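You operate a simulated robot arm through the tools that you are given. There is no shell and no other tool. Be economical: measure what you need, move in short steps, check, and stop when the job is done.

Carry out the task below with a simulated robot arm. There is one attempt and no reset: what you move stays moved.

JOB
Wipe the grimy patch on the bar's top clean and brush grease over that patch.
Fine: put the rag and the brush back.
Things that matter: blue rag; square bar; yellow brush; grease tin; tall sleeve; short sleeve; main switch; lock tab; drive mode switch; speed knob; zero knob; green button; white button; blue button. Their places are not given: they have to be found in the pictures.

The check looks at the end state, three seconds after you hand in, the way a careful person would. Anything else that was tipped, shoved, dropped, spilled or broken makes it a failure.

ROBOT AND FRAMES
A 6-joint arm with a two-finger parallel gripper, fixed in place. Base frame: the origin is at the foot of the arm, x ahead of it, y to its left, z up. Lengths are in cm, angles in degrees, forces in N, time in s.
With the tool pointing down near the work surface it reaches from about 24 to 64 cm from the base axis. Its first joint turns from -66.0 to 66.0 degrees. Payload 2.7 kg.
The tool frame sits at the grasp point between the pads (the TCP): z along the fingers, y along the line on which they close. The tips reach 2.3 cm beyond it. Largest opening 9.4 cm; finger width 3.8, thickness 1; the body of the gripper, 5.4 by 9.6 cm, starts 3.9 cm behind the TCP.
Orientation is that of the tool frame in the base frame, as a unit quaternion [w, x, y, z]. With the fingers straight down and closing along the base's y, the tool's x points along the base's -x, its y along +y and its z along -z.

CONTROLS
- The arm moves only by the tool servo_tool. Its argument "motion" is a list of rows, each an object of numbers (a shift or turn left out is 0, a gripper value left out holds the last): "x", "y", "z": the shift along the tool's x, y, z in units of 50 mm (1.0 is 50 mm); "ax", "ay", "az": the turn, a rotation vector about the tool's x, y, z in units of 5 degrees (1.0 is 5 degrees); "grip": the finger opening in cm, from 0 to 9.4. In form: [{"x": .., "y": .., "z": .., "ax": .., "ay": .., "az": .., "grip": ..}, ...]. A call has 1 to 8 rows; each row shifts and turns the commanded pose from where the row before left it, along the tool's axes as they then stand. A call with a number of a shift or a turn outside -1 to 1 is refused whole. Each row takes 0.2 s and may step no farther than 5 cm and 8.6 degrees from the row before; otherwise, or with a gripper value out of range, the whole call is refused. A pose out of reach is approached as far as the arm can. The call stops where the force on the tool passes 70 N (or 10 N more than at its start, if that is more) or the arm is blocked; 0.2 s more then pass. Each finger travels about 4.5 cm/s and halts on what it meets, pressing with about 39 N; the grip force reading is that of the motor and also rises with nothing between the fingers. The clock runs only during rows and for 0.2 s after the last one: add rows that do not move to give the fingers time. It gives the time, the measured TCP pose, the force on the tool (base axes), the opening and the grip force at its end, in the units of the frame above (readings bear some noise).
- Cameras (640 x 400 px; columns grow to the right, rows downward): "scene" is fixed at [7.65, -43.27, 141.87]; the picture's right is [0.74, -0.67, 0.00], its down [-0.36, -0.39, -0.85] and it looks along [0.57, 0.63, -0.53] (base axes); focal length 223 px, centre (320, 200). "wrist" rides on the gripper at [-3.9, 0, -4.4] in the tool frame; the picture's right is [0.00, -1.00, 0.00], its down [0.97, 0.00, -0.24] and it looks along [0.24, 0.00, 0.97] (tool axes); focal length 218 px, centre (320, 200).
- get_image(camera): a new picture of that camera. The clock stands still meanwhile.
- measure_at(camera, pixels): for up to 12 pixels [column, row] of the newest picture of that camera ("zoom" is the newest enlarged one), the place [x, y, z] in the base frame of the surface seen there, good to about 0.2 cm, but the place of the scene camera against the robot may be out by one fixed shift of up to 1.8 cm in any direction. The clock stands still meanwhile.
- zoom(camera, box): a new picture of the part [left, top, right, bottom] of that camera's present view, enlarged. The clock stands still meanwhile.
- sign_off(): hands the job in; it is judged then, once.

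Work in short steps. Measure before you move; look again where a grasp or a placing could have gone wrong, and mend it. You have 80 turns and 54 pictures in all, those below and enlarged ones among them. Open the gripper and draw the arm clear of the work before you hand the job in, unless the task says otherwise; then end with one line.

The tools are called after ">>>" by a JSON object that holds its "op" and its "data". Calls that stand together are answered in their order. servo_tool: Moves the arm, as the interface text tells. Its arguments: {"type":"object","properties":{"motion":{"type":"array","items":{"type":"object","properties":{"x":{"type":"number"},"y":{"type":"number"},"z":{"type":"number"},"ax":{"type":"number"},"ay":{"type":"number"},"az":{"type":"number"},"grip":{"type":"number"}}}}},"required":["motion"]} The other tools are called the same way: get_image (camera) takes a picture; measure_at (camera, pixels) gives the place of the surface under pixels of a picture; zoom (camera, box) takes an enlarged picture of a part of a camera's view; sign_off () hands the job in.

At the start:

```text
time_s: 0.0
ee_pos: [33.74, -0.09, 132.65]
tool_rot: [0.0, 0.001, 1.0, -0.001]
ft_force: [-0.2, -0.1, -0.2]
grip_width: 9.4
gripper_force: 0.0
```

scene: 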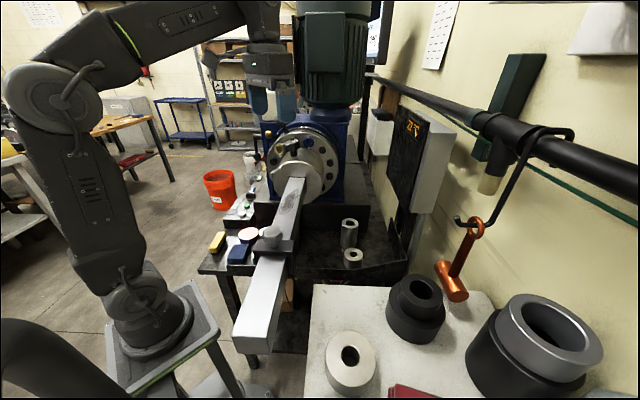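
wrist: 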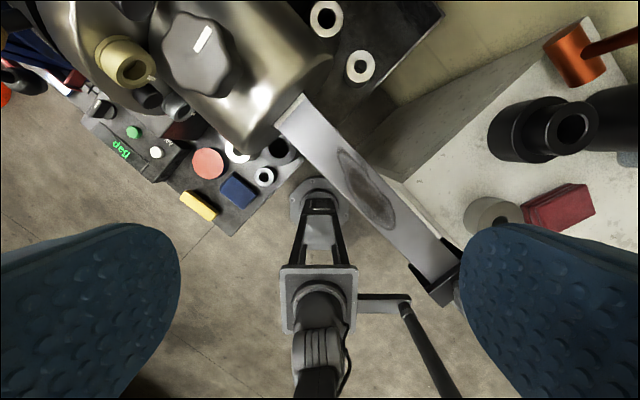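

The wrist view shows the bar with a dark patch around (367,188), the yellow item at (198,206), the blue one at (238,190) and the red disc at (208,163). I'll zoom in on these and measure them.

>>> {"op": "zoom", "data": {"camera": "wrist", "box": [80, 80, 320, 240]}}

>>> {"op": "zoom", "data": {"camera": "scene", "box": [180, 140, 400, 280]}}

>>> {"op": "measure_at", "data": {"camera": "wrist", "pixels": [[198, 206], [238, 190], [208, 163], [367, 188], [345, 155], [388, 222], [292, 110], [430, 270], [264, 176], [278, 150], [235, 152], [215, 225]]}}

```text
2.50 times, centred on (200, 160) of wrist
```

zoom: 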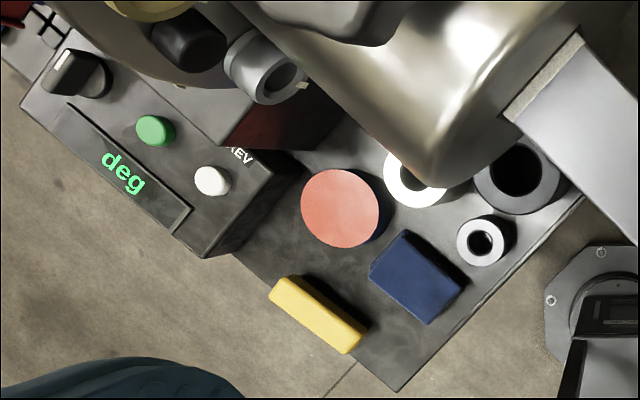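

```text
2.86 times, centred on (290, 210) of scene
```

zoom: 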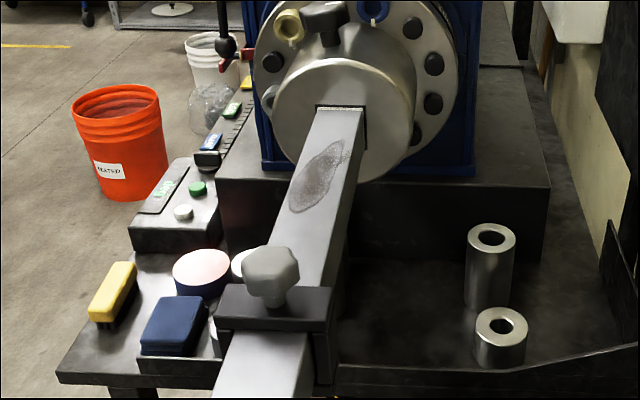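

```text
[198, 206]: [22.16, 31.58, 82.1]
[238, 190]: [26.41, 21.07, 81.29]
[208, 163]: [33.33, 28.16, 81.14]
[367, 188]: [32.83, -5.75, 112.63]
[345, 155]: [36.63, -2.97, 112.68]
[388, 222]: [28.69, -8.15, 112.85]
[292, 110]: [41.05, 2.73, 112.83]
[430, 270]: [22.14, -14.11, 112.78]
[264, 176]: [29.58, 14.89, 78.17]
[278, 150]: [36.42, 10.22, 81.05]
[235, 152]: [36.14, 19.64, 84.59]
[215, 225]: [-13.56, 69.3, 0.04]
```

I read the rag, brush and tin outlines off the enlarged wrist view. Next I measure their corners, then the chuck and other obstacles.

>>> {"op": "measure_at", "data": {"camera": "wrist", "pixels": [[234, 174], [256, 195], [242, 207], [222, 191], [187, 193], [216, 211], [211, 219], [182, 198], [194, 163], [222, 163], [208, 150], [208, 177]]}}

>>> {"op": "measure_at", "data": {"camera": "wrist", "pixels": [[250, 145], [200, 100], [300, 60], [200, 40], [125, 60], [175, 108], [330, 18], [360, 66], [457, 280], [305, 100], [277, 125], [415, 262]]}}

>>> {"op": "measure_at", "data": {"camera": "wrist", "pixels": [[348, 152], [337, 160], [395, 210], [380, 225], [340, 148], [391, 230], [130, 150], [156, 152], [133, 132], [320, 285], [300, 200], [212, 232]]}}

>>> {"op": "zoom", "data": {"camera": "wrist", "box": [270, 80, 480, 320]}}

```text
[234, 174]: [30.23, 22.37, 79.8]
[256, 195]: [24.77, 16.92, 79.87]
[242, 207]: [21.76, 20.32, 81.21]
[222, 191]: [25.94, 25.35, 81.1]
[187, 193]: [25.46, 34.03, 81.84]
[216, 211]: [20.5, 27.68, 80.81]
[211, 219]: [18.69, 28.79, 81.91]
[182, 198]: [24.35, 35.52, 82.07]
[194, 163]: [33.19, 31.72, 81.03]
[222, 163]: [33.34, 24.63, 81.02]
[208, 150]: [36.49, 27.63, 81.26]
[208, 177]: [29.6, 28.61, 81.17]
```

```text
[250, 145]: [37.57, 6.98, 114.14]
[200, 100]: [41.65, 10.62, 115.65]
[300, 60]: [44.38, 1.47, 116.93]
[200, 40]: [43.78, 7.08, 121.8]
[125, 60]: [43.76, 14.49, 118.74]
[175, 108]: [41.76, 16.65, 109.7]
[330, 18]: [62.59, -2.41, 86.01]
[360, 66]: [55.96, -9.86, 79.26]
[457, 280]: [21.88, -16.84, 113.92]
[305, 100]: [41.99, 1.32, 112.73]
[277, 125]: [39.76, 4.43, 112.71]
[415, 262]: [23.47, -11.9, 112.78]
```

```text
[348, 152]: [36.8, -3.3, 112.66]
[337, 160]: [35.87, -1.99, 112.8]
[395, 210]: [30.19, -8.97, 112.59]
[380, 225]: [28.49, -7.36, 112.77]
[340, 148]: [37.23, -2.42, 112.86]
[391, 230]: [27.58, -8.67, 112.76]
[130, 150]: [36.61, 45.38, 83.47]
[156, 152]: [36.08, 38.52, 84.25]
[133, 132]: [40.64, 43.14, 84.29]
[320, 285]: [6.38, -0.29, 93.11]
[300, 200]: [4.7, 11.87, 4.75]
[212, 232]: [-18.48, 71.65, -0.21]
```

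```text
1.67 times, centred on (375, 200) of wrist
```

zoom: 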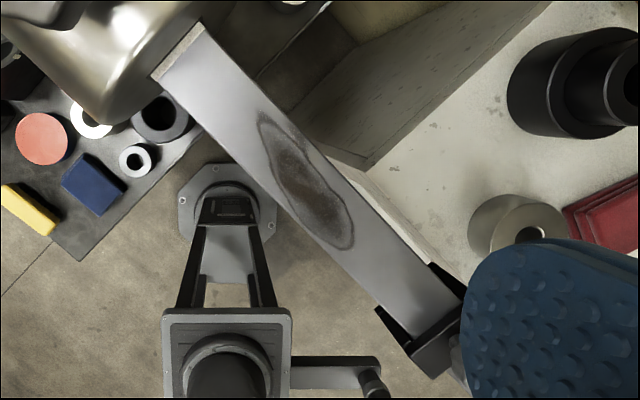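

The geometry from the measurements:
- **Bar:** it runs at 45° in base xy, with its top at z≈112.7 and a width of about 5 cm. The patch runs from about (37.3,-2.4) to (27.6,-8.6).
- **Rag:** centred near (26,21), top at 81.2, with its long side also at 45°.

I move above the rag first, staying at this height, and then turn.

>>> {"op": "servo_tool", "data": {"motion": [{"x": 0.31, "y": 0.844, "grip": 7.5}, {"x": 0.31, "y": 0.844}, {"x": 0.31, "y": 0.844}, {"x": 0.31, "y": 0.844}, {"x": 0.31, "y": 0.844}, {"az": -1}, {"az": -1}, {"az": -1}]}}

>>> {"op": "servo_tool", "data": {"motion": [{"az": -1, "z": 0.8}, {"az": -1, "z": 0.8}, {"az": -1, "z": 0.8}, {"az": -1, "z": 0.8}, {"az": -1, "z": 0.8}, {"az": -1, "z": 0.8}, {"z": 0.8}, {}]}}

>>> {"op": "get_image", "data": {"camera": "wrist"}}

>>> {"op": "get_image", "data": {"camera": "scene"}}

```text
time_s: 1.8
ee_pos: [26.06, 20.93, 132.86]
tool_rot: [0.001, -0.132, 0.991, 0.0]
ft_force: [0.2, 0.3, -0.1]
grip_width: 7.48
gripper_force: 0.0
```

```text
time_s: 3.6
ee_pos: [26.06, 20.8, 104.66]
tool_rot: [0.001, -0.383, 0.924, -0.001]
ft_force: [0.4, 0.5, -0.7]
grip_width: 7.49
gripper_force: 0.0
```

```text
48 pictures are left
```

wrist: 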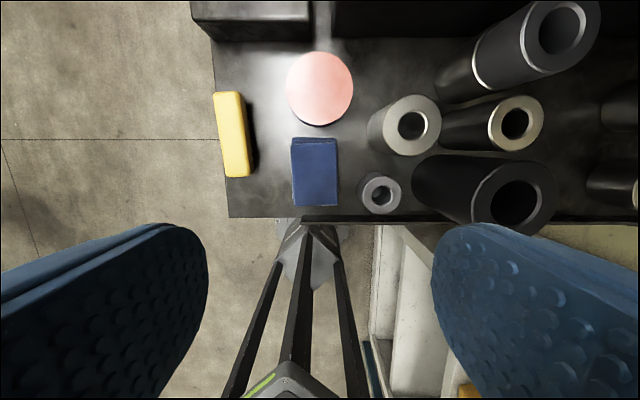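

```text
47 pictures are left
```

scene: 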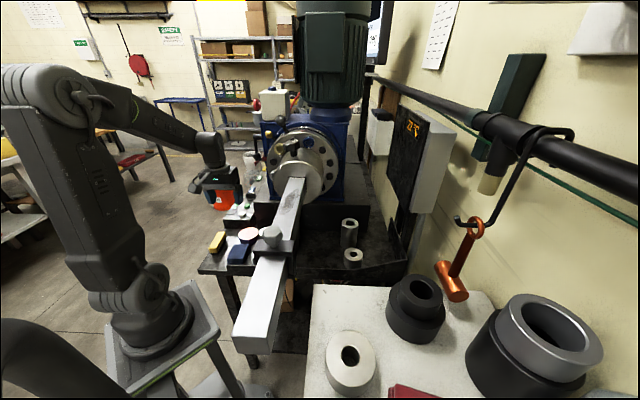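

The rag spans (292,138)–(338,206), square to the gripper. I measure its edges along with the neighbouring parts.

>>> {"op": "measure_at", "data": {"camera": "wrist", "pixels": [[315, 173], [295, 175], [335, 175], [315, 146], [315, 203], [380, 180], [411, 108], [514, 108], [512, 195], [232, 135], [320, 88], [270, 190]]}}

>>> {"op": "measure_at", "data": {"camera": "wrist", "pixels": [[395, 185], [436, 125], [480, 215], [227, 95], [238, 174], [220, 135], [244, 135], [320, 56], [320, 120], [290, 88], [350, 88], [255, 190]]}}

```text
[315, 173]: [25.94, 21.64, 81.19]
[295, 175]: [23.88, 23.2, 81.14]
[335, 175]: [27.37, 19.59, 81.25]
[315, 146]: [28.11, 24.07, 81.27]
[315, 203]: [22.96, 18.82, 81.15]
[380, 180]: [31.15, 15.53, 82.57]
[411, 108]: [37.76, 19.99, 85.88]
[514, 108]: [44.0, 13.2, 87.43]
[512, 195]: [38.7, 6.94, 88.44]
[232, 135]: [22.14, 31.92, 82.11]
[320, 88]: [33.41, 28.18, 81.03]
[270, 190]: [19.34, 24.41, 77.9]
```

```text
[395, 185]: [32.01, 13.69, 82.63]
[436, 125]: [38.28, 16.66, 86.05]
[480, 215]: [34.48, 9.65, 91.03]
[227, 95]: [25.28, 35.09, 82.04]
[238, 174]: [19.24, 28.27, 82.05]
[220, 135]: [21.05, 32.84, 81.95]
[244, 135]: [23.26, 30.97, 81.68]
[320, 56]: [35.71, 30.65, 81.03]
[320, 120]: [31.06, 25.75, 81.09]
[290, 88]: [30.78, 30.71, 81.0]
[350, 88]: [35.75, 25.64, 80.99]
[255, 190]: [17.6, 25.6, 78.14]
```

The rag is centred at (25.65,21.4), about 5.2 wide, on a table at 78.0. I line up with it and descend until the tips are about 1 cm above the table, then close.

>>> {"op": "servo_tool", "data": {"motion": [{"x": -0.026, "y": 0.143}, {"z": 0.8}, {"z": 0.8}, {"z": 0.8}, {"z": 0.8}, {"z": 0.8}, {"z": 0.4}, {"z": 0.23}]}}

>>> {"op": "servo_tool", "data": {"motion": [{"grip": 5.5}, {}, {"grip": 3.5}, {}, {}, {}]}}

>>> {"op": "get_image", "data": {"camera": "wrist"}}

```text
time_s: 5.4
ee_pos: [25.67, 21.36, 81.59]
tool_rot: [0.001, -0.383, 0.924, -0.001]
ft_force: [-0.1, 0.2, -0.1]
grip_width: 7.48
gripper_force: 0.1
```

```text
time_s: 6.8
ee_pos: [25.62, 21.36, 81.58]
tool_rot: [0.001, -0.383, 0.924, -0.001]
ft_force: [-0.1, 0.3, 0.0]
grip_width: 5.89
gripper_force: 39.1
```

```text
46 pictures are left
```

wrist: 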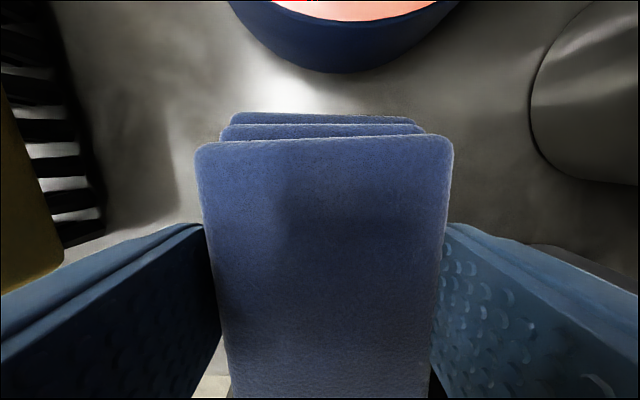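

The fingers stopped at 5.89 cm with 39 N, so the rag is held. I lift straight up and check.

>>> {"op": "servo_tool", "data": {"motion": [{"z": -0.3}, {"z": -0.6}, {"z": -0.9}, {"z": -0.9}, {"z": -0.9}, {"z": -0.9}, {"z": -0.9}]}}

>>> {"op": "servo_tool", "data": {"motion": [{"z": -0.9}, {"z": -0.9}, {"z": -0.9}, {"z": -0.9}]}}

>>> {"op": "get_image", "data": {"camera": "scene"}}

```text
time_s: 8.4
ee_pos: [25.6, 21.45, 108.61]
tool_rot: [0.001, -0.383, 0.924, 0.0]
ft_force: [-0.6, -0.7, -0.7]
grip_width: 5.92
gripper_force: 38.1
```

```text
time_s: 9.4
ee_pos: [25.69, 21.48, 126.53]
tool_rot: [0.001, -0.382, 0.924, -0.002]
ft_force: [0.1, 0.2, 1.0]
grip_width: 5.91
gripper_force: 39.1
```

```text
45 pictures are left
```

scene: 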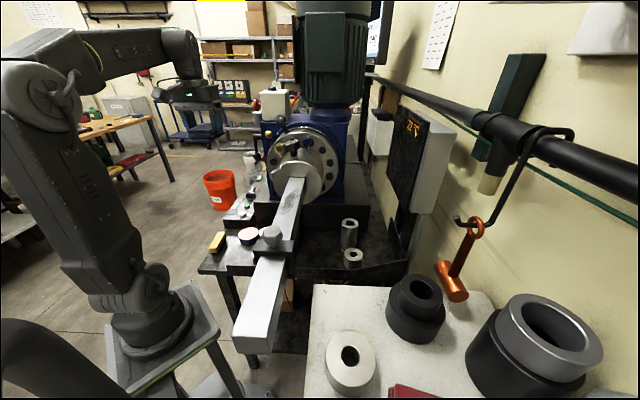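

The rag is off the table and in the gripper. I carry it at z≈126 over the lower end of the patch, to about (29.7,-8.5).

>>> {"op": "servo_tool", "data": {"motion": [{"x": 0.526, "y": -0.687}, {"x": 0.526, "y": -0.687}, {"x": 0.526, "y": -0.687}, {"x": 0.526, "y": -0.687}, {"x": 0.526, "y": -0.687}, {"x": 0.526, "y": -0.687}, {"x": 0.526, "y": -0.687}, {}]}}

>>> {"op": "get_image", "data": {"camera": "wrist"}}

>>> {"op": "get_image", "data": {"camera": "scene"}}

```text
time_s: 11.2
ee_pos: [29.38, -8.5, 126.74]
tool_rot: [0.001, -0.383, 0.924, -0.001]
ft_force: [0.1, 0.5, -0.7]
grip_width: 5.92
gripper_force: 38.9
```

```text
44 pictures are left
```

wrist: 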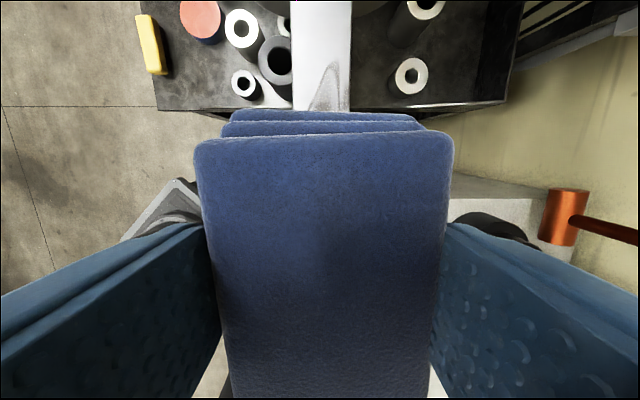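

```text
43 pictures are left
```

scene: 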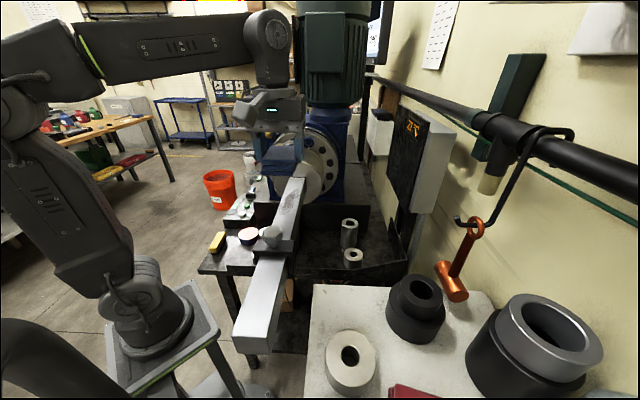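

The bar's edges appear at columns about 295 and 350 ahead of the rag. I measure them to fix the centre line, height and chuck distance.

>>> {"op": "measure_at", "data": {"camera": "wrist", "pixels": [[296, 60], [348, 60], [298, 90], [346, 90], [325, 65], [338, 75], [322, 8], [322, 2], [325, 100]]}}

```text
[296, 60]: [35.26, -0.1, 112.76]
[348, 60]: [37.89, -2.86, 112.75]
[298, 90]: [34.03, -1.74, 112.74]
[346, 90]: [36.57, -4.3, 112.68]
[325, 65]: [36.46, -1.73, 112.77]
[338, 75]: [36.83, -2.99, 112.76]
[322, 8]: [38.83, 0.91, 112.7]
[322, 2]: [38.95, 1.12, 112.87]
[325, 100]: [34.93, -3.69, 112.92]
```

The bar's centre line is t≈27.0 and its top is 112.75, so contact should come at TCP z≈116.3. I descend to just above that.

>>> {"op": "servo_tool", "data": {"motion": [{"y": -0.05, "z": 0.7}, {"z": 0.7}, {"z": 0.54}, {}]}}

>>> {"op": "servo_tool", "data": {"motion": [{"z": 0.06}, {"z": 0.06}, {"z": 0.04}, {}]}}

```text
time_s: 12.2
ee_pos: [29.78, -8.76, 116.91]
tool_rot: [0.001, -0.383, 0.924, -0.002]
ft_force: [0.1, 0.2, -0.5]
grip_width: 5.91
gripper_force: 38.9
```

```text
time_s: 13.2
ee_pos: [29.71, -8.6, 116.39]
tool_rot: [0.002, -0.383, 0.924, -0.002]
ft_force: [-3.6, 1.8, 18.9]
grip_width: 5.89
gripper_force: 38.9
```

The rag presses on the bar with 19 N. Now I wipe along the bar toward the chuck and back.

>>> {"op": "servo_tool", "data": {"motion": [{"x": -0.21}, {"x": -0.21}, {"x": -0.21}, {"x": -0.21}, {"x": -0.21}, {"x": -0.21}, {"x": -0.21}, {"x": -0.21}]}}

>>> {"op": "servo_tool", "data": {"motion": [{"x": 0.25}, {"x": 0.25}, {"x": 0.25}, {"x": 0.25}, {"x": 0.25}, {"x": 0.25}, {"x": 0.25}, {"x": 0.25}]}}

>>> {"op": "servo_tool", "data": {"motion": [{"x": -0.25}, {"x": -0.25}, {"x": -0.25}, {"x": -0.25}, {"x": -0.25}, {"x": -0.25}, {"x": -0.25}, {"x": -0.25}]}}

>>> {"op": "servo_tool", "data": {"motion": [{"x": 0.25}, {"x": 0.25}, {"x": 0.25}, {"x": 0.25}, {"x": 0.25}, {"x": 0.25}, {"x": 0.25}, {"x": 0.25}]}}

>>> {"op": "zoom", "data": {"camera": "scene", "box": [200, 120, 400, 280]}}

```text
time_s: 15.0
ee_pos: [35.47, -2.94, 116.35]
tool_rot: [0.0, -0.383, 0.924, -0.002]
ft_force: [-8.1, -9.0, 27.8]
grip_width: 5.91
gripper_force: 38.8
```

```text
time_s: 16.8
ee_pos: [28.55, -9.92, 116.19]
tool_rot: [0.003, -0.382, 0.924, -0.004]
ft_force: [8.1, 8.2, 26.0]
grip_width: 5.91
gripper_force: 38.4
```

```text
time_s: 18.6
ee_pos: [35.72, -2.91, 116.2]
tool_rot: [0.001, -0.383, 0.924, -0.003]
ft_force: [-9.2, -9.8, 28.2]
grip_width: 5.89
gripper_force: 39.1
```

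```text
time_s: 20.4
ee_pos: [28.53, -9.85, 116.19]
tool_rot: [0.001, -0.382, 0.924, -0.001]
ft_force: [6.9, 6.3, 17.2]
grip_width: 5.91
gripper_force: 38.8
```

```text
2.50 times, centred on (300, 200) of scene
```

zoom: 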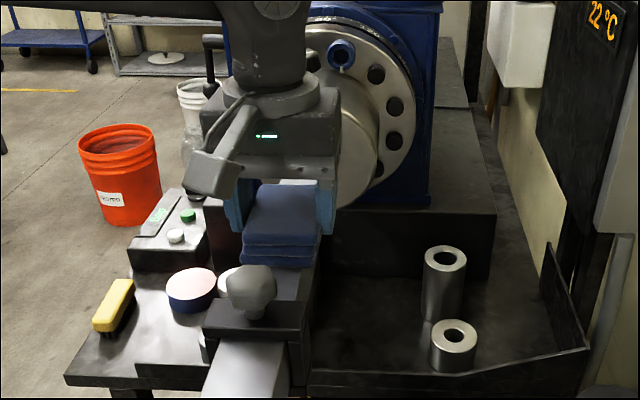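

Two full passes went at about 18–28 N with the rag steady. I lift clear and inspect the bar.

>>> {"op": "servo_tool", "data": {"motion": [{"z": -0.4}, {"z": -0.8}, {"z": -0.8}, {"y": 0.8}, {"y": 0.8}, {"y": 0.8}, {"y": 0.8}, {}]}}

>>> {"op": "zoom", "data": {"camera": "scene", "box": [220, 150, 380, 270]}}

>>> {"op": "get_image", "data": {"camera": "wrist"}}

```text
time_s: 22.2
ee_pos: [17.26, 1.49, 125.82]
tool_rot: [0.001, -0.383, 0.924, 0.0]
ft_force: [-0.7, 1.0, -0.6]
grip_width: 5.88
gripper_force: 39.8
```

```text
3.33 times, centred on (300, 210) of scene
```

zoom: 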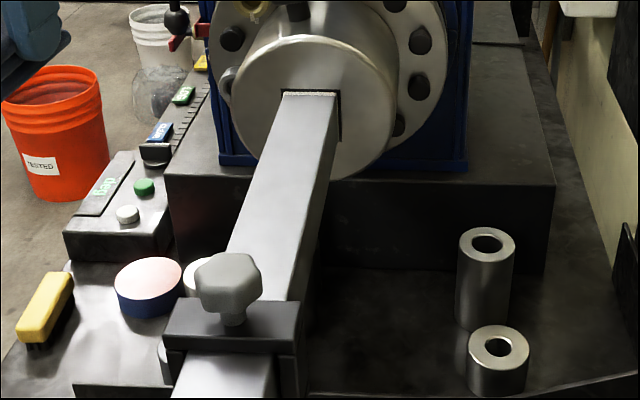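

```text
40 pictures are left
```

wrist: 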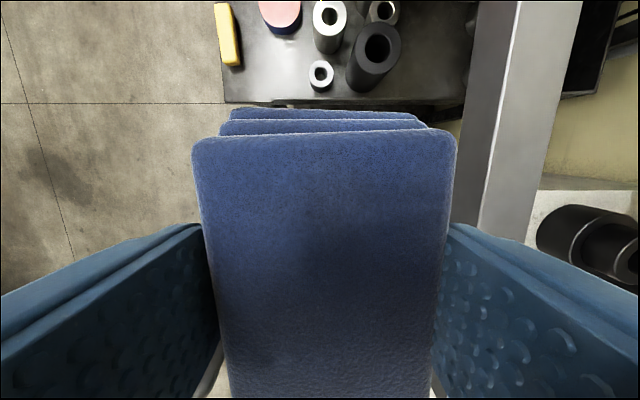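

The bar is clean from the chuck to the clamp. I return the rag to its spot at (25.65,21.37) and descend.

>>> {"op": "servo_tool", "data": {"motion": [{"x": -0.8, "y": 0.325}, {"x": -0.8, "y": 0.325}, {"x": -0.8, "y": 0.325}, {"x": -0.8, "y": 0.325}, {"x": -0.8, "y": 0.325}, {}]}}

>>> {"op": "servo_tool", "data": {"motion": [{"z": 0.9}, {"z": 0.9}, {"z": 0.9}, {"z": 0.9}, {"z": 0.9}, {"z": 0.9}, {"z": 0.9}, {}]}}

```text
time_s: 23.6
ee_pos: [25.6, 21.44, 126.04]
tool_rot: [0.001, -0.383, 0.924, -0.002]
ft_force: [0.7, -0.2, -0.5]
grip_width: 5.91
gripper_force: 39.0
```

```text
time_s: 25.4
ee_pos: [25.65, 21.28, 94.44]
tool_rot: [0.0, -0.383, 0.924, -0.002]
ft_force: [-0.2, -0.3, -0.7]
grip_width: 5.89
gripper_force: 38.7
```

The TCP is at 94.4, right over the rag's place. I go down to about 81.65, slowing at the end.

>>> {"op": "servo_tool", "data": {"motion": [{"z": 0.8}, {"z": 0.8}, {"z": 0.6}, {"z": 0.2}, {"z": 0.1}, {"z": 0.05}, {}]}}

```text
time_s: 27.0
ee_pos: [25.71, 21.26, 81.84]
tool_rot: [0.0, -0.383, 0.924, -0.001]
ft_force: [0.2, 0.3, -0.9]
grip_width: 5.93
gripper_force: 38.7
```

A little more to go: I lower in small steps to touch, then open.

>>> {"op": "servo_tool", "data": {"motion": [{"z": 0.03}, {"z": 0.02}, {}]}}

>>> {"op": "servo_tool", "data": {"motion": [{"grip": 7.5}, {}, {}, {"z": -0.3}, {"z": -0.8}, {"z": -0.8}, {"z": -0.8}, {"z": -0.8}]}}

>>> {"op": "get_image", "data": {"camera": "wrist"}}

```text
time_s: 27.8
ee_pos: [25.78, 21.22, 81.54]
tool_rot: [0.001, -0.383, 0.924, -0.001]
ft_force: [0.1, 0.0, 0.5]
grip_width: 5.9
gripper_force: 39.3
```

```text
time_s: 29.6
ee_pos: [25.66, 21.34, 99.11]
tool_rot: [0.001, -0.383, 0.924, -0.002]
ft_force: [-1.1, 0.2, 0.6]
grip_width: 7.5
gripper_force: 0.0
```

```text
39 pictures are left
```

wrist: 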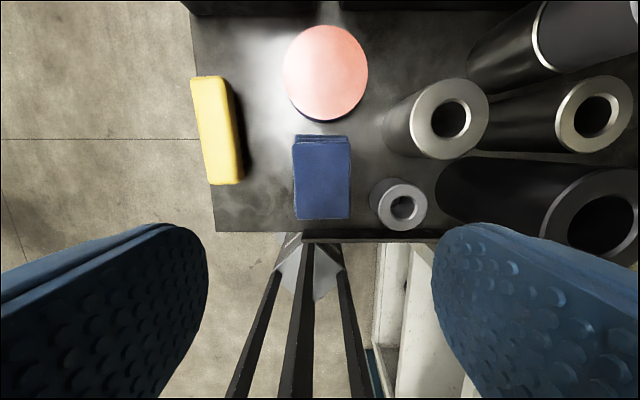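

The rag is back where it was. Next is the brush at (215,130); I measure its corners and get a close view of its bristles.

>>> {"op": "measure_at", "data": {"camera": "wrist", "pixels": [[196, 84], [211, 181], [217, 84], [236, 178], [216, 130], [205, 130], [228, 130], [240, 130], [325, 70], [287, 70], [364, 70], [325, 30]]}}

>>> {"op": "zoom", "data": {"camera": "scene", "box": [190, 210, 290, 280]}}

```text
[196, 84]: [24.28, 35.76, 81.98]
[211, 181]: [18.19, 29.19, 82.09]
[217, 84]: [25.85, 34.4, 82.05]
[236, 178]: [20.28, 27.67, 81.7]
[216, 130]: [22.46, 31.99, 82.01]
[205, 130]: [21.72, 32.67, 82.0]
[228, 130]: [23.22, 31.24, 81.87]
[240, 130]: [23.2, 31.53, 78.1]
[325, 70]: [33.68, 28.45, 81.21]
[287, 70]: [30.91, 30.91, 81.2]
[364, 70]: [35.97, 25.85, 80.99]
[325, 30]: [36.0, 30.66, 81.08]
```

```text
5.71 times, centred on (240, 245) of scene
```

zoom: 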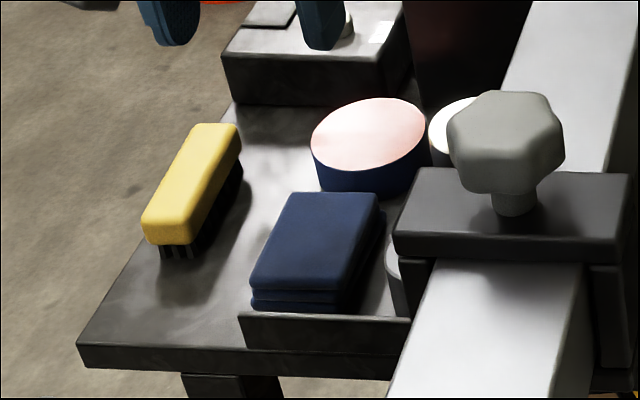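

The brush handle is centred at about (22.25,31.85), its axis at about 49° and its top at 82, with bristles below. I move above it, turn 3.8° more and check.

>>> {"op": "servo_tool", "data": {"motion": [{"x": -0.335, "y": 0.656, "grip": 5.5}, {"x": -0.335, "y": 0.656}, {"x": -0.335, "y": 0.656}, {"az": -0.76, "z": 0.4}, {"z": 0.6}, {}, {}]}}

>>> {"op": "get_image", "data": {"camera": "wrist"}}

```text
time_s: 31.2
ee_pos: [22.26, 31.86, 93.95]
tool_rot: [0.0, -0.413, 0.911, -0.002]
ft_force: [0.1, -0.3, 0.3]
grip_width: 5.52
gripper_force: 0.1
```

```text
37 pictures are left
```

wrist: 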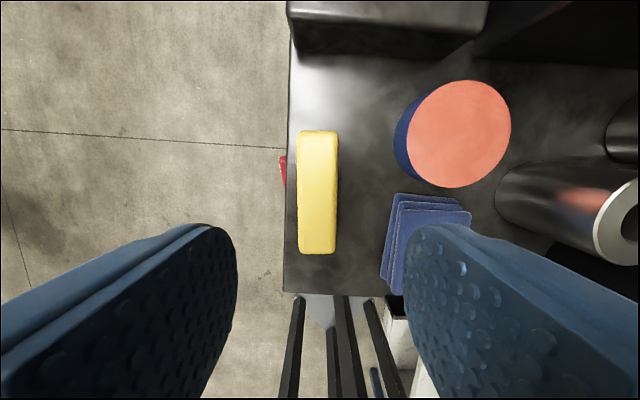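

The brush is square with the gripper, spanning columns 297–338 and rows 130–255. I measure its edges for final centring.

>>> {"op": "measure_at", "data": {"camera": "wrist", "pixels": [[318, 192], [301, 192], [335, 192], [318, 134], [318, 251], [450, 135], [408, 135], [420, 100], [498, 100], [450, 180]]}}

```text
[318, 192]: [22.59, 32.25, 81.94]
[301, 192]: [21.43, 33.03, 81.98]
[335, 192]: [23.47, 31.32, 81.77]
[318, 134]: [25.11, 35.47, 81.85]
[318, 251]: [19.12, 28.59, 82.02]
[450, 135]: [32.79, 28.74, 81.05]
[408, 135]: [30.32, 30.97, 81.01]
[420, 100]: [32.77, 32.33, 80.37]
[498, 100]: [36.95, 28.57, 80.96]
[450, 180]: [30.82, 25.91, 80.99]
```

The brush is centred within 0.2 cm. I descend to TCP z≈82.1 (tips at 79.8) and close.

>>> {"op": "servo_tool", "data": {"motion": [{"y": 0.03, "x": -0.02, "z": 0.8}, {"z": 0.8}, {"z": 0.5}, {"z": 0.25}, {}]}}

>>> {"op": "servo_tool", "data": {"motion": [{"grip": 4}, {}, {"grip": 2}, {}, {}, {}]}}

>>> {"op": "get_image", "data": {"camera": "wrist"}}

```text
time_s: 32.4
ee_pos: [22.42, 32.06, 82.32]
tool_rot: [0.0, -0.413, 0.911, -0.001]
ft_force: [-0.6, -0.1, 0.6]
grip_width: 5.5
gripper_force: 0.1
```

```text
time_s: 33.8
ee_pos: [22.29, 32.22, 82.32]
tool_rot: [0.0, -0.413, 0.911, 0.0]
ft_force: [0.1, -0.2, 1.1]
grip_width: 3.14
gripper_force: 39.1
```

```text
36 pictures are left
```

wrist: 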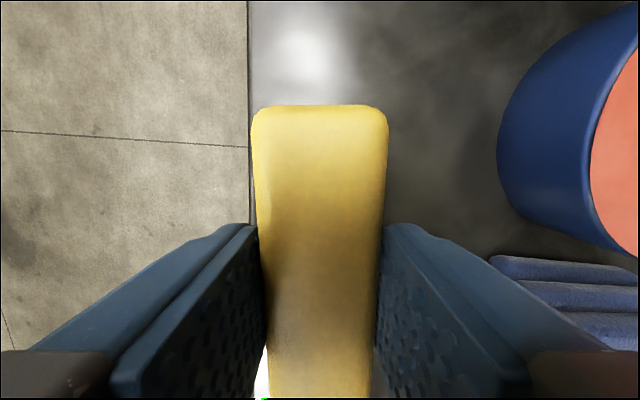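

The brush is gripped at 3.14 cm. I lift 10 cm and move over the tin centre (33.4,28.2).

>>> {"op": "servo_tool", "data": {"motion": [{"z": -0.3}, {"z": -0.8}, {"z": -0.9}, {"x": -0.289, "y": -0.729}, {"x": -0.289, "y": -0.729}, {"x": -0.289, "y": -0.729}, {}, {}]}}

>>> {"op": "get_image", "data": {"camera": "wrist"}}

>>> {"op": "zoom", "data": {"camera": "scene", "box": [170, 130, 330, 270]}}

```text
time_s: 35.6
ee_pos: [33.33, 28.0, 92.34]
tool_rot: [0.001, -0.413, 0.911, -0.002]
ft_force: [0.5, -0.2, -0.2]
grip_width: 3.12
gripper_force: 38.9
```

```text
35 pictures are left
```

wrist: 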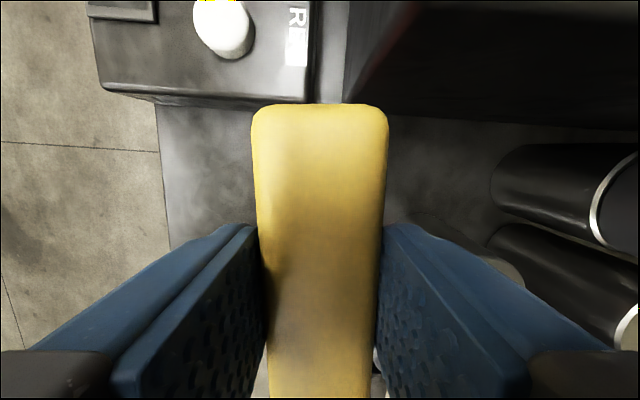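

```text
2.86 times, centred on (250, 200) of scene
```

zoom: 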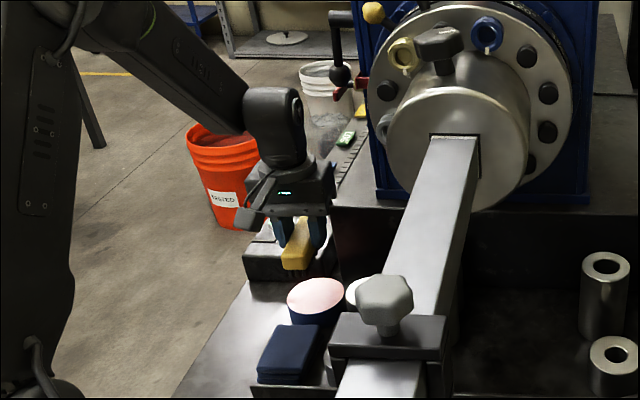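

The brush hides the tin beneath it. Before descending I measure the control box, gearbox base and sleeve near the gripper.

>>> {"op": "measure_at", "data": {"camera": "wrist", "pixels": [[240, 88], [230, 30], [300, 80], [400, 60], [400, 110], [420, 20], [620, 200], [560, 180], [635, 310], [500, 260]]}}

```text
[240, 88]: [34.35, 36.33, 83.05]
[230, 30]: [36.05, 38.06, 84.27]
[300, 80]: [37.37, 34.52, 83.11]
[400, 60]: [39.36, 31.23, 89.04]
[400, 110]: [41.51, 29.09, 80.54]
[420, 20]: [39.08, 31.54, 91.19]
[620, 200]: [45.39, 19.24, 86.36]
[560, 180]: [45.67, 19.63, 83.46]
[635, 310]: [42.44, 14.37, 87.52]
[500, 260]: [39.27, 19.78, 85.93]
```

The base face and control box front are at s≈49.9, while the brush front is at about 48.4. I back off 0.5 cm along the brush and lower to just above the grease, with contact expected at TCP z≈85.35.

>>> {"op": "servo_tool", "data": {"motion": [{"x": 0.1}, {"z": 0.5}, {"z": 0.5}, {"z": 0.2}, {}]}}

>>> {"op": "servo_tool", "data": {"motion": [{"z": 0.06}, {"z": 0.06}, {"z": 0.05}, {}]}}

```text
time_s: 36.8
ee_pos: [32.94, 27.61, 86.32]
tool_rot: [0.001, -0.413, 0.911, -0.002]
ft_force: [-0.3, 0.2, -0.6]
grip_width: 3.13
gripper_force: 38.7
```

```text
time_s: 37.8
ee_pos: [32.96, 27.56, 85.5]
tool_rot: [0.0, -0.413, 0.911, -0.001]
ft_force: [0.0, -0.6, -0.4]
grip_width: 3.14
gripper_force: 39.0
```

No contact yet at 85.5, so I continue down in small steps.

>>> {"op": "servo_tool", "data": {"motion": [{"z": 0.04}, {"z": 0.04}, {}]}}

>>> {"op": "zoom", "data": {"camera": "scene", "box": [200, 190, 290, 260]}}

```text
time_s: 38.6
ee_pos: [33.1, 27.61, 85.44]
tool_rot: [0.004, -0.412, 0.911, 0.0]
ft_force: [-1.4, -3.3, 32.2]
grip_width: 3.12
gripper_force: 38.6
```

```text
5.71 times, centred on (245, 225) of scene
```

zoom: 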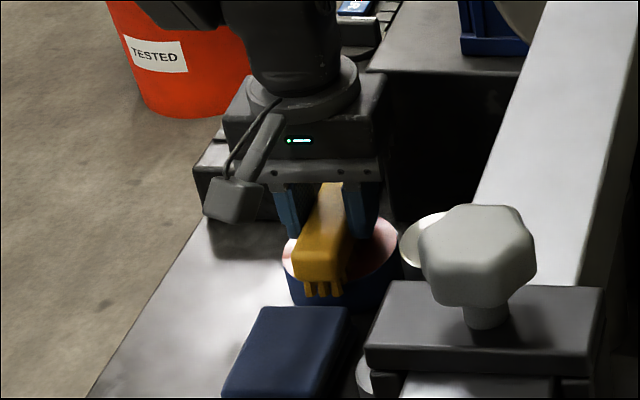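

The brush touched the grease at 32 N and the bristles now look grease-coloured. I lift straight up, draw back toward the arm and rise.

>>> {"op": "servo_tool", "data": {"motion": [{"z": -0.3}, {"z": -0.5}, {"z": -0.6}, {"x": 0.64}, {"x": 0.64}, {"x": 0.64}, {"z": -0.8}, {"z": -0.8}]}}

>>> {"op": "servo_tool", "data": {"motion": [{"z": -0.9}, {"z": -0.9}, {"z": -0.9}, {"z": -0.9}, {"z": -0.9}, {"z": -0.6}, {"az": 0.76}, {}]}}

>>> {"op": "zoom", "data": {"camera": "scene", "box": [140, 60, 300, 270]}}

```text
time_s: 40.4
ee_pos: [26.85, 20.58, 100.11]
tool_rot: [0.0, -0.413, 0.911, 0.0]
ft_force: [0.2, 0.3, -1.1]
grip_width: 3.12
gripper_force: 38.6
```

```text
time_s: 42.2
ee_pos: [26.7, 20.51, 125.54]
tool_rot: [0.001, -0.383, 0.924, -0.002]
ft_force: [-0.2, 0.2, -0.4]
grip_width: 3.13
gripper_force: 39.1
```

```text
1.90 times, centred on (220, 165) of scene
```

zoom: 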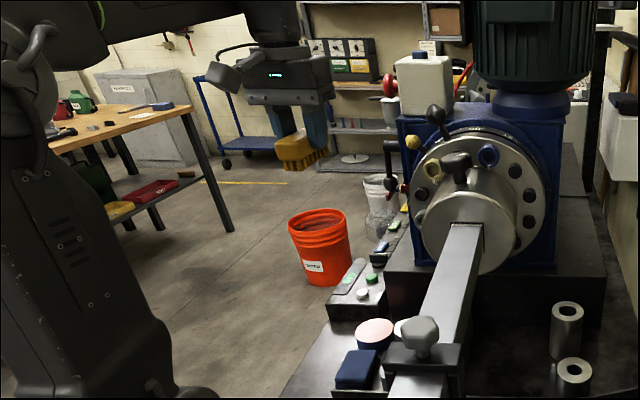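

The bristles are amber with grease. I carry the brush over the patch at s=17.5, t=26.2, staying high.

>>> {"op": "servo_tool", "data": {"motion": [{"x": 0.454, "y": -0.623}, {"x": 0.454, "y": -0.623}, {"x": 0.454, "y": -0.623}, {"x": 0.454, "y": -0.623}, {"x": 0.454, "y": -0.623}, {"x": 0.454, "y": -0.623}, {"x": 0.454, "y": -0.623}, {}]}}

>>> {"op": "servo_tool", "data": {"motion": [{"z": 0.6}, {"z": 0.6}, {"z": 0.3}, {}]}}

```text
time_s: 44.0
ee_pos: [30.89, -6.43, 125.57]
tool_rot: [0.0, -0.382, 0.924, -0.002]
ft_force: [-0.1, 0.3, -0.9]
grip_width: 3.14
gripper_force: 39.4
```

```text
time_s: 45.0
ee_pos: [30.72, -6.18, 118.11]
tool_rot: [0.001, -0.383, 0.924, 0.0]
ft_force: [0.4, 0.1, -1.3]
grip_width: 3.14
gripper_force: 38.8
```

At 118.1, about 1 cm above contact. I lower in small steps until the bristles press.

>>> {"op": "servo_tool", "data": {"motion": [{"z": 0.08}, {"z": 0.08}, {"z": 0.06}, {}]}}

```text
time_s: 46.0
ee_pos: [30.85, -6.18, 117.05]
tool_rot: [0.0, -0.382, 0.924, -0.001]
ft_force: [-1.5, -0.5, 2.6]
grip_width: 3.15
gripper_force: 38.9
```

Light contact. I press 0.15 cm more and sweep along the bar and back in this lane.

>>> {"op": "servo_tool", "data": {"motion": [{"z": 0.035}, {"x": 0.1}, {"x": 0.1}, {"x": -0.25}, {"x": -0.25}, {"x": -0.2}, {"x": -0.15}, {}]}}

>>> {"op": "servo_tool", "data": {"motion": [{"x": 0.2}, {"x": 0.2}, {"x": 0.25}, {"y": -0.1}, {"y": -0.1}, {"y": -0.12}, {}]}}

>>> {"op": "servo_tool", "data": {"motion": [{"x": -0.2}, {"x": -0.2}, {"x": -0.25}, {"x": 0.25}, {"x": 0.2}, {"x": 0.2}, {}]}}

>>> {"op": "servo_tool", "data": {"motion": [{"z": -0.3}, {"z": -0.8}, {"z": -0.8}, {"y": 0.8}, {"y": 0.8}, {"y": 0.8}, {"y": 0.8}, {}]}}

>>> {"op": "zoom", "data": {"camera": "scene", "box": [220, 150, 380, 270]}}

>>> {"op": "get_image", "data": {"camera": "wrist"}}

```text
time_s: 47.8
ee_pos: [33.18, -3.94, 116.85]
tool_rot: [0.0, -0.383, 0.924, -0.002]
ft_force: [-5.5, -6.3, 22.7]
grip_width: 3.12
gripper_force: 38.3
```

```text
time_s: 49.4
ee_pos: [31.87, -7.22, 116.85]
tool_rot: [0.0, -0.383, 0.924, -0.002]
ft_force: [-5.3, 2.8, 16.6]
grip_width: 3.15
gripper_force: 38.6
```

```text
time_s: 51.0
ee_pos: [32.04, -7.29, 116.82]
tool_rot: [0.001, -0.383, 0.924, -0.002]
ft_force: [4.4, 3.8, 16.0]
grip_width: 3.12
gripper_force: 39.4
```

```text
time_s: 52.8
ee_pos: [20.52, 4.01, 126.17]
tool_rot: [0.0, -0.383, 0.924, -0.001]
ft_force: [-0.3, 0.4, -0.9]
grip_width: 3.12
gripper_force: 38.9
```

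```text
3.33 times, centred on (300, 210) of scene
```

zoom: 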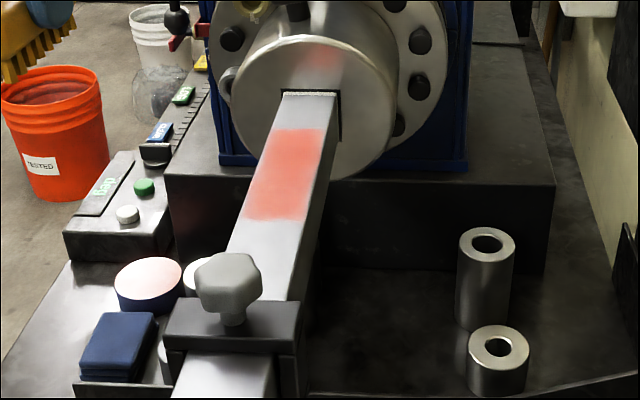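

```text
30 pictures are left
```

wrist: 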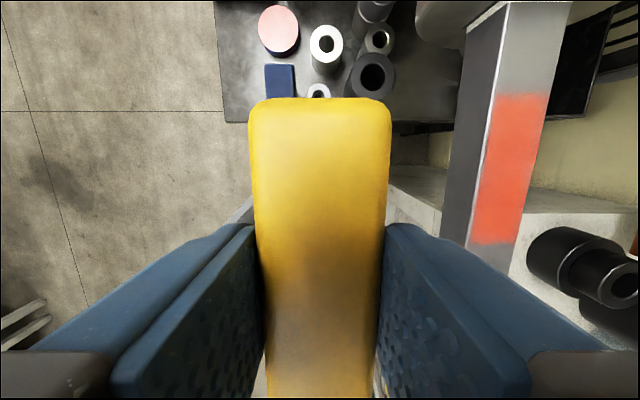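

A red grease band is on the bar; the red on the chuck is its reflection. I measure the band's corners against the patch extents (s 13.4–24.7, t 25.3–28.4).

>>> {"op": "measure_at", "data": {"camera": "wrist", "pixels": [[499, 98], [544, 98], [474, 240], [514, 238], [487, 170], [528, 170], [500, 60], [550, 60], [493, 98], [470, 242]]}}

>>> {"op": "zoom", "data": {"camera": "wrist", "box": [440, 60, 600, 260]}}

```text
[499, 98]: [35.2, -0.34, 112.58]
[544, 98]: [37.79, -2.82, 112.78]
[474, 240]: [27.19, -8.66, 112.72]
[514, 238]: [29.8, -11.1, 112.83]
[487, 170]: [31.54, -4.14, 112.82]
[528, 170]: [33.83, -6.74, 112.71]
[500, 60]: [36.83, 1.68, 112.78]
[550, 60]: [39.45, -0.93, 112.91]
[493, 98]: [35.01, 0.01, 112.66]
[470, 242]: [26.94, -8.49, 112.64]
```

```text
2.00 times, centred on (520, 160) of wrist
```

zoom: 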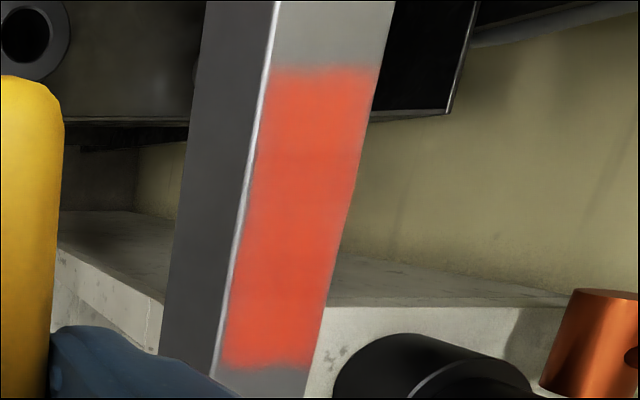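

The grease spans the bar's full width and s≈13.1–24.8, which only just covers the patch ends. One more centred stroke reaching about 0.8 cm further at each end makes it sure.

>>> {"op": "servo_tool", "data": {"motion": [{"y": -0.8}, {"y": -0.8}, {"y": -0.8}, {"y": -0.65}, {"z": 0.8}, {"z": 0.7}, {"z": 0.3}, {}]}}

>>> {"op": "servo_tool", "data": {"motion": [{"z": 0.06}, {"z": 0.04}, {"x": 0.1}, {"x": 0.1}, {"x": -0.2}, {"x": -0.25}, {"x": -0.25}, {}]}}

```text
time_s: 54.6
ee_pos: [31.46, -6.84, 117.25]
tool_rot: [0.001, -0.383, 0.924, -0.002]
ft_force: [0.8, 0.6, -0.6]
grip_width: 3.09
gripper_force: 38.7
```

```text
time_s: 56.4
ee_pos: [33.26, -5.01, 116.95]
tool_rot: [0.001, -0.383, 0.924, -0.001]
ft_force: [-0.4, -0.1, 2.8]
grip_width: 3.14
gripper_force: 38.6
```

Contact is light at 2.8 N. I press slightly more, extend to s≈21.2 and back to 16.4, then lift away and look.

>>> {"op": "servo_tool", "data": {"motion": [{"z": 0.03}, {"x": -0.15}, {"x": -0.12}, {"x": 0.25}, {"x": 0.25}, {"x": 0.25}, {"x": 0.22}, {}]}}

>>> {"op": "servo_tool", "data": {"motion": [{"z": -0.3}, {"z": -0.8}, {"z": -0.8}, {"y": 0.8}, {"y": 0.8}, {"y": 0.8}, {"y": 0.8}, {}]}}

>>> {"op": "zoom", "data": {"camera": "scene", "box": [220, 150, 380, 270]}}

```text
time_s: 58.2
ee_pos: [30.78, -7.51, 116.7]
tool_rot: [0.002, -0.382, 0.924, -0.001]
ft_force: [5.4, 5.8, 23.6]
grip_width: 3.14
gripper_force: 38.9
```

```text
time_s: 60.0
ee_pos: [19.26, 3.94, 126.11]
tool_rot: [0.0, -0.383, 0.924, 0.0]
ft_force: [-0.2, 0.6, -0.1]
grip_width: 3.14
gripper_force: 39.1
```

```text
3.33 times, centred on (300, 210) of scene
```

zoom: 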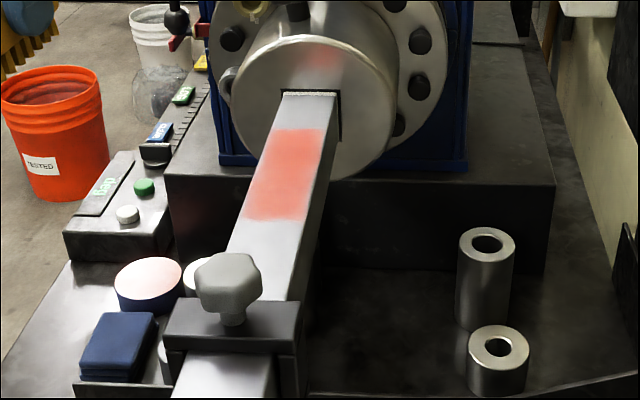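

The grease band is unchanged, so its extent seems tied to the patch, and it is fully covered. I carry the brush back above its original place.

>>> {"op": "servo_tool", "data": {"motion": [{"x": -0.631, "y": 0.509}, {"x": -0.631, "y": 0.509}, {"x": -0.631, "y": 0.509}, {"x": -0.631, "y": 0.509}, {"x": -0.631, "y": 0.509}, {"x": -0.631, "y": 0.509}, {"x": -0.631, "y": 0.509}, {"az": -0.76}]}}

>>> {"op": "servo_tool", "data": {"motion": [{"z": 0.9}, {"z": 0.9}, {"z": 0.9}, {"z": 0.9}, {"z": 0.9}, {"z": 0.9}, {"z": 0.9}, {}]}}

>>> {"op": "get_image", "data": {"camera": "wrist"}}

```text
time_s: 61.8
ee_pos: [22.47, 32.13, 126.14]
tool_rot: [0.001, -0.413, 0.911, -0.001]
ft_force: [-0.5, -0.1, -1.3]
grip_width: 3.14
gripper_force: 38.9
```

```text
time_s: 63.6
ee_pos: [22.48, 31.92, 94.58]
tool_rot: [0.0, -0.413, 0.911, 0.0]
ft_force: [-0.8, 0.1, -0.3]
grip_width: 3.11
gripper_force: 39.0
```

```text
27 pictures are left
```

wrist: 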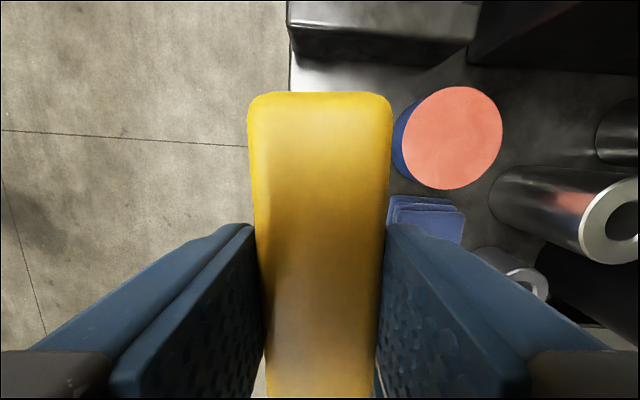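

The brush is over its place, with its front maybe pitched up very slightly. I descend gently.

>>> {"op": "servo_tool", "data": {"motion": [{"x": -0.02, "y": 0.04, "z": 0.8}, {"z": 0.8}, {"z": 0.5}, {"z": 0.2}, {"z": 0.06}, {}]}}

>>> {"op": "servo_tool", "data": {"motion": [{"z": 0.03}, {"z": 0.03}, {}]}}

```text
time_s: 65.0
ee_pos: [22.48, 32.17, 82.71]
tool_rot: [0.001, -0.413, 0.911, 0.0]
ft_force: [-0.5, 0.9, 0.0]
grip_width: 3.12
gripper_force: 39.0
```

```text
time_s: 65.8
ee_pos: [22.45, 32.16, 82.51]
tool_rot: [0.0, -0.413, 0.911, -0.001]
ft_force: [0.1, -0.3, -0.7]
grip_width: 3.14
gripper_force: 38.4
```

Still no contact at 82.5, so I step down toward 82.3.

>>> {"op": "servo_tool", "data": {"motion": [{"z": 0.03}, {"z": 0.02}, {}]}}

```text
time_s: 66.6
ee_pos: [22.48, 32.24, 82.2]
tool_rot: [0.001, -0.413, 0.911, -0.001]
ft_force: [-0.5, -0.1, -0.7]
grip_width: 3.12
gripper_force: 38.8
```

>>> {"op": "servo_tool", "data": {"motion": [{"z": 0.02}, {"z": 0.02}, {}]}}

>>> {"op": "zoom", "data": {"camera": "scene", "box": [190, 210, 290, 280]}}

```text
time_s: 67.4
ee_pos: [22.48, 32.16, 82.07]
tool_rot: [0.0, -0.413, 0.911, -0.002]
ft_force: [-0.5, -1.9, 4.5]
grip_width: 3.13
gripper_force: 38.8
```

```text
5.71 times, centred on (240, 245) of scene
```

zoom: 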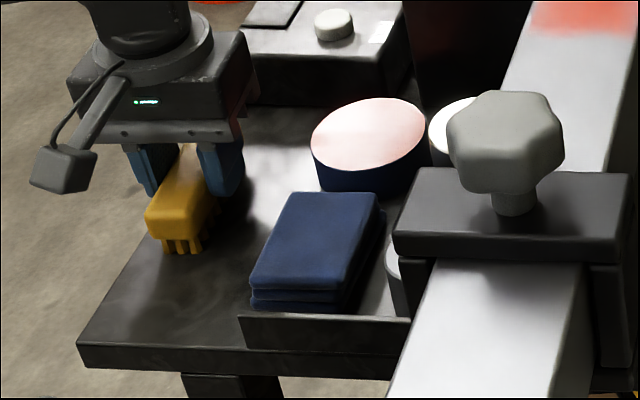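

The brush now touches the table at 4.5 N, with its bristles down. I open, rise straight up and look.

>>> {"op": "servo_tool", "data": {"motion": [{"grip": 4}, {"grip": 5.5}, {}, {}, {"z": -0.3}, {"z": -0.8}, {"z": -0.8}, {"z": -0.8}]}}

>>> {"op": "get_image", "data": {"camera": "wrist"}}

>>> {"op": "servo_tool", "data": {"motion": [{"z": -0.9}, {"z": -0.9}, {"z": -0.9}, {"z": -0.9}, {"z": -0.9}, {"z": -0.9}, {}, {}]}}

>>> {"op": "get_image", "data": {"camera": "scene"}}

>>> {"op": "zoom", "data": {"camera": "scene", "box": [190, 150, 370, 280]}}

```text
time_s: 69.2
ee_pos: [22.46, 32.25, 95.63]
tool_rot: [0.001, -0.414, 0.91, -0.002]
ft_force: [-0.4, 0.3, 0.1]
grip_width: 5.47
gripper_force: 0.1
```

```text
25 pictures are left
```

wrist: 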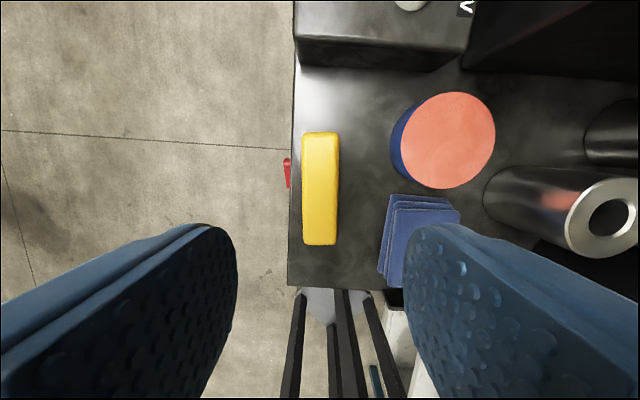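

```text
time_s: 71.0
ee_pos: [22.44, 32.22, 122.6]
tool_rot: [0.001, -0.413, 0.911, -0.001]
ft_force: [-0.2, -0.1, 0.4]
grip_width: 5.52
gripper_force: 0.0
```

```text
24 pictures are left
```

scene: 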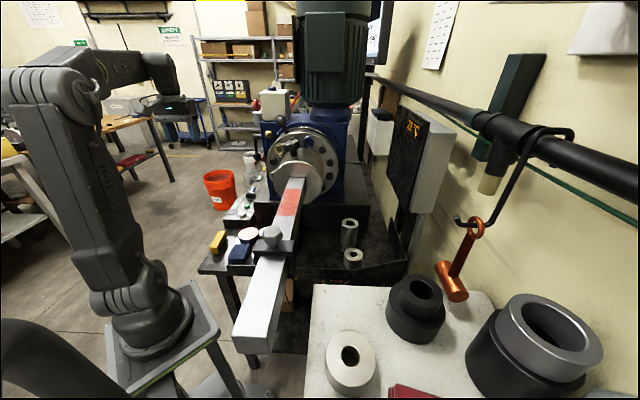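

```text
3.08 times, centred on (280, 215) of scene
```

zoom: 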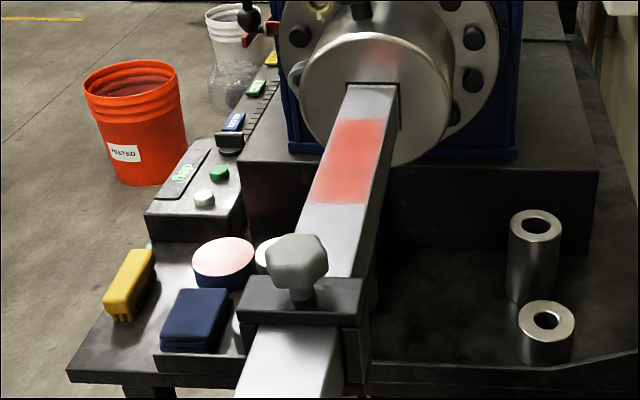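

The rag and brush are back in place, the patch is clean and greased, and nothing else in view has moved. The gripper is open and clear, so I hand in.

>>> {"op": "sign_off", "data": {}}

```text
The job is handed in.
```

The grimy patch on the bar is wiped clean and covered with grease, and the rag and brush are back in their places.
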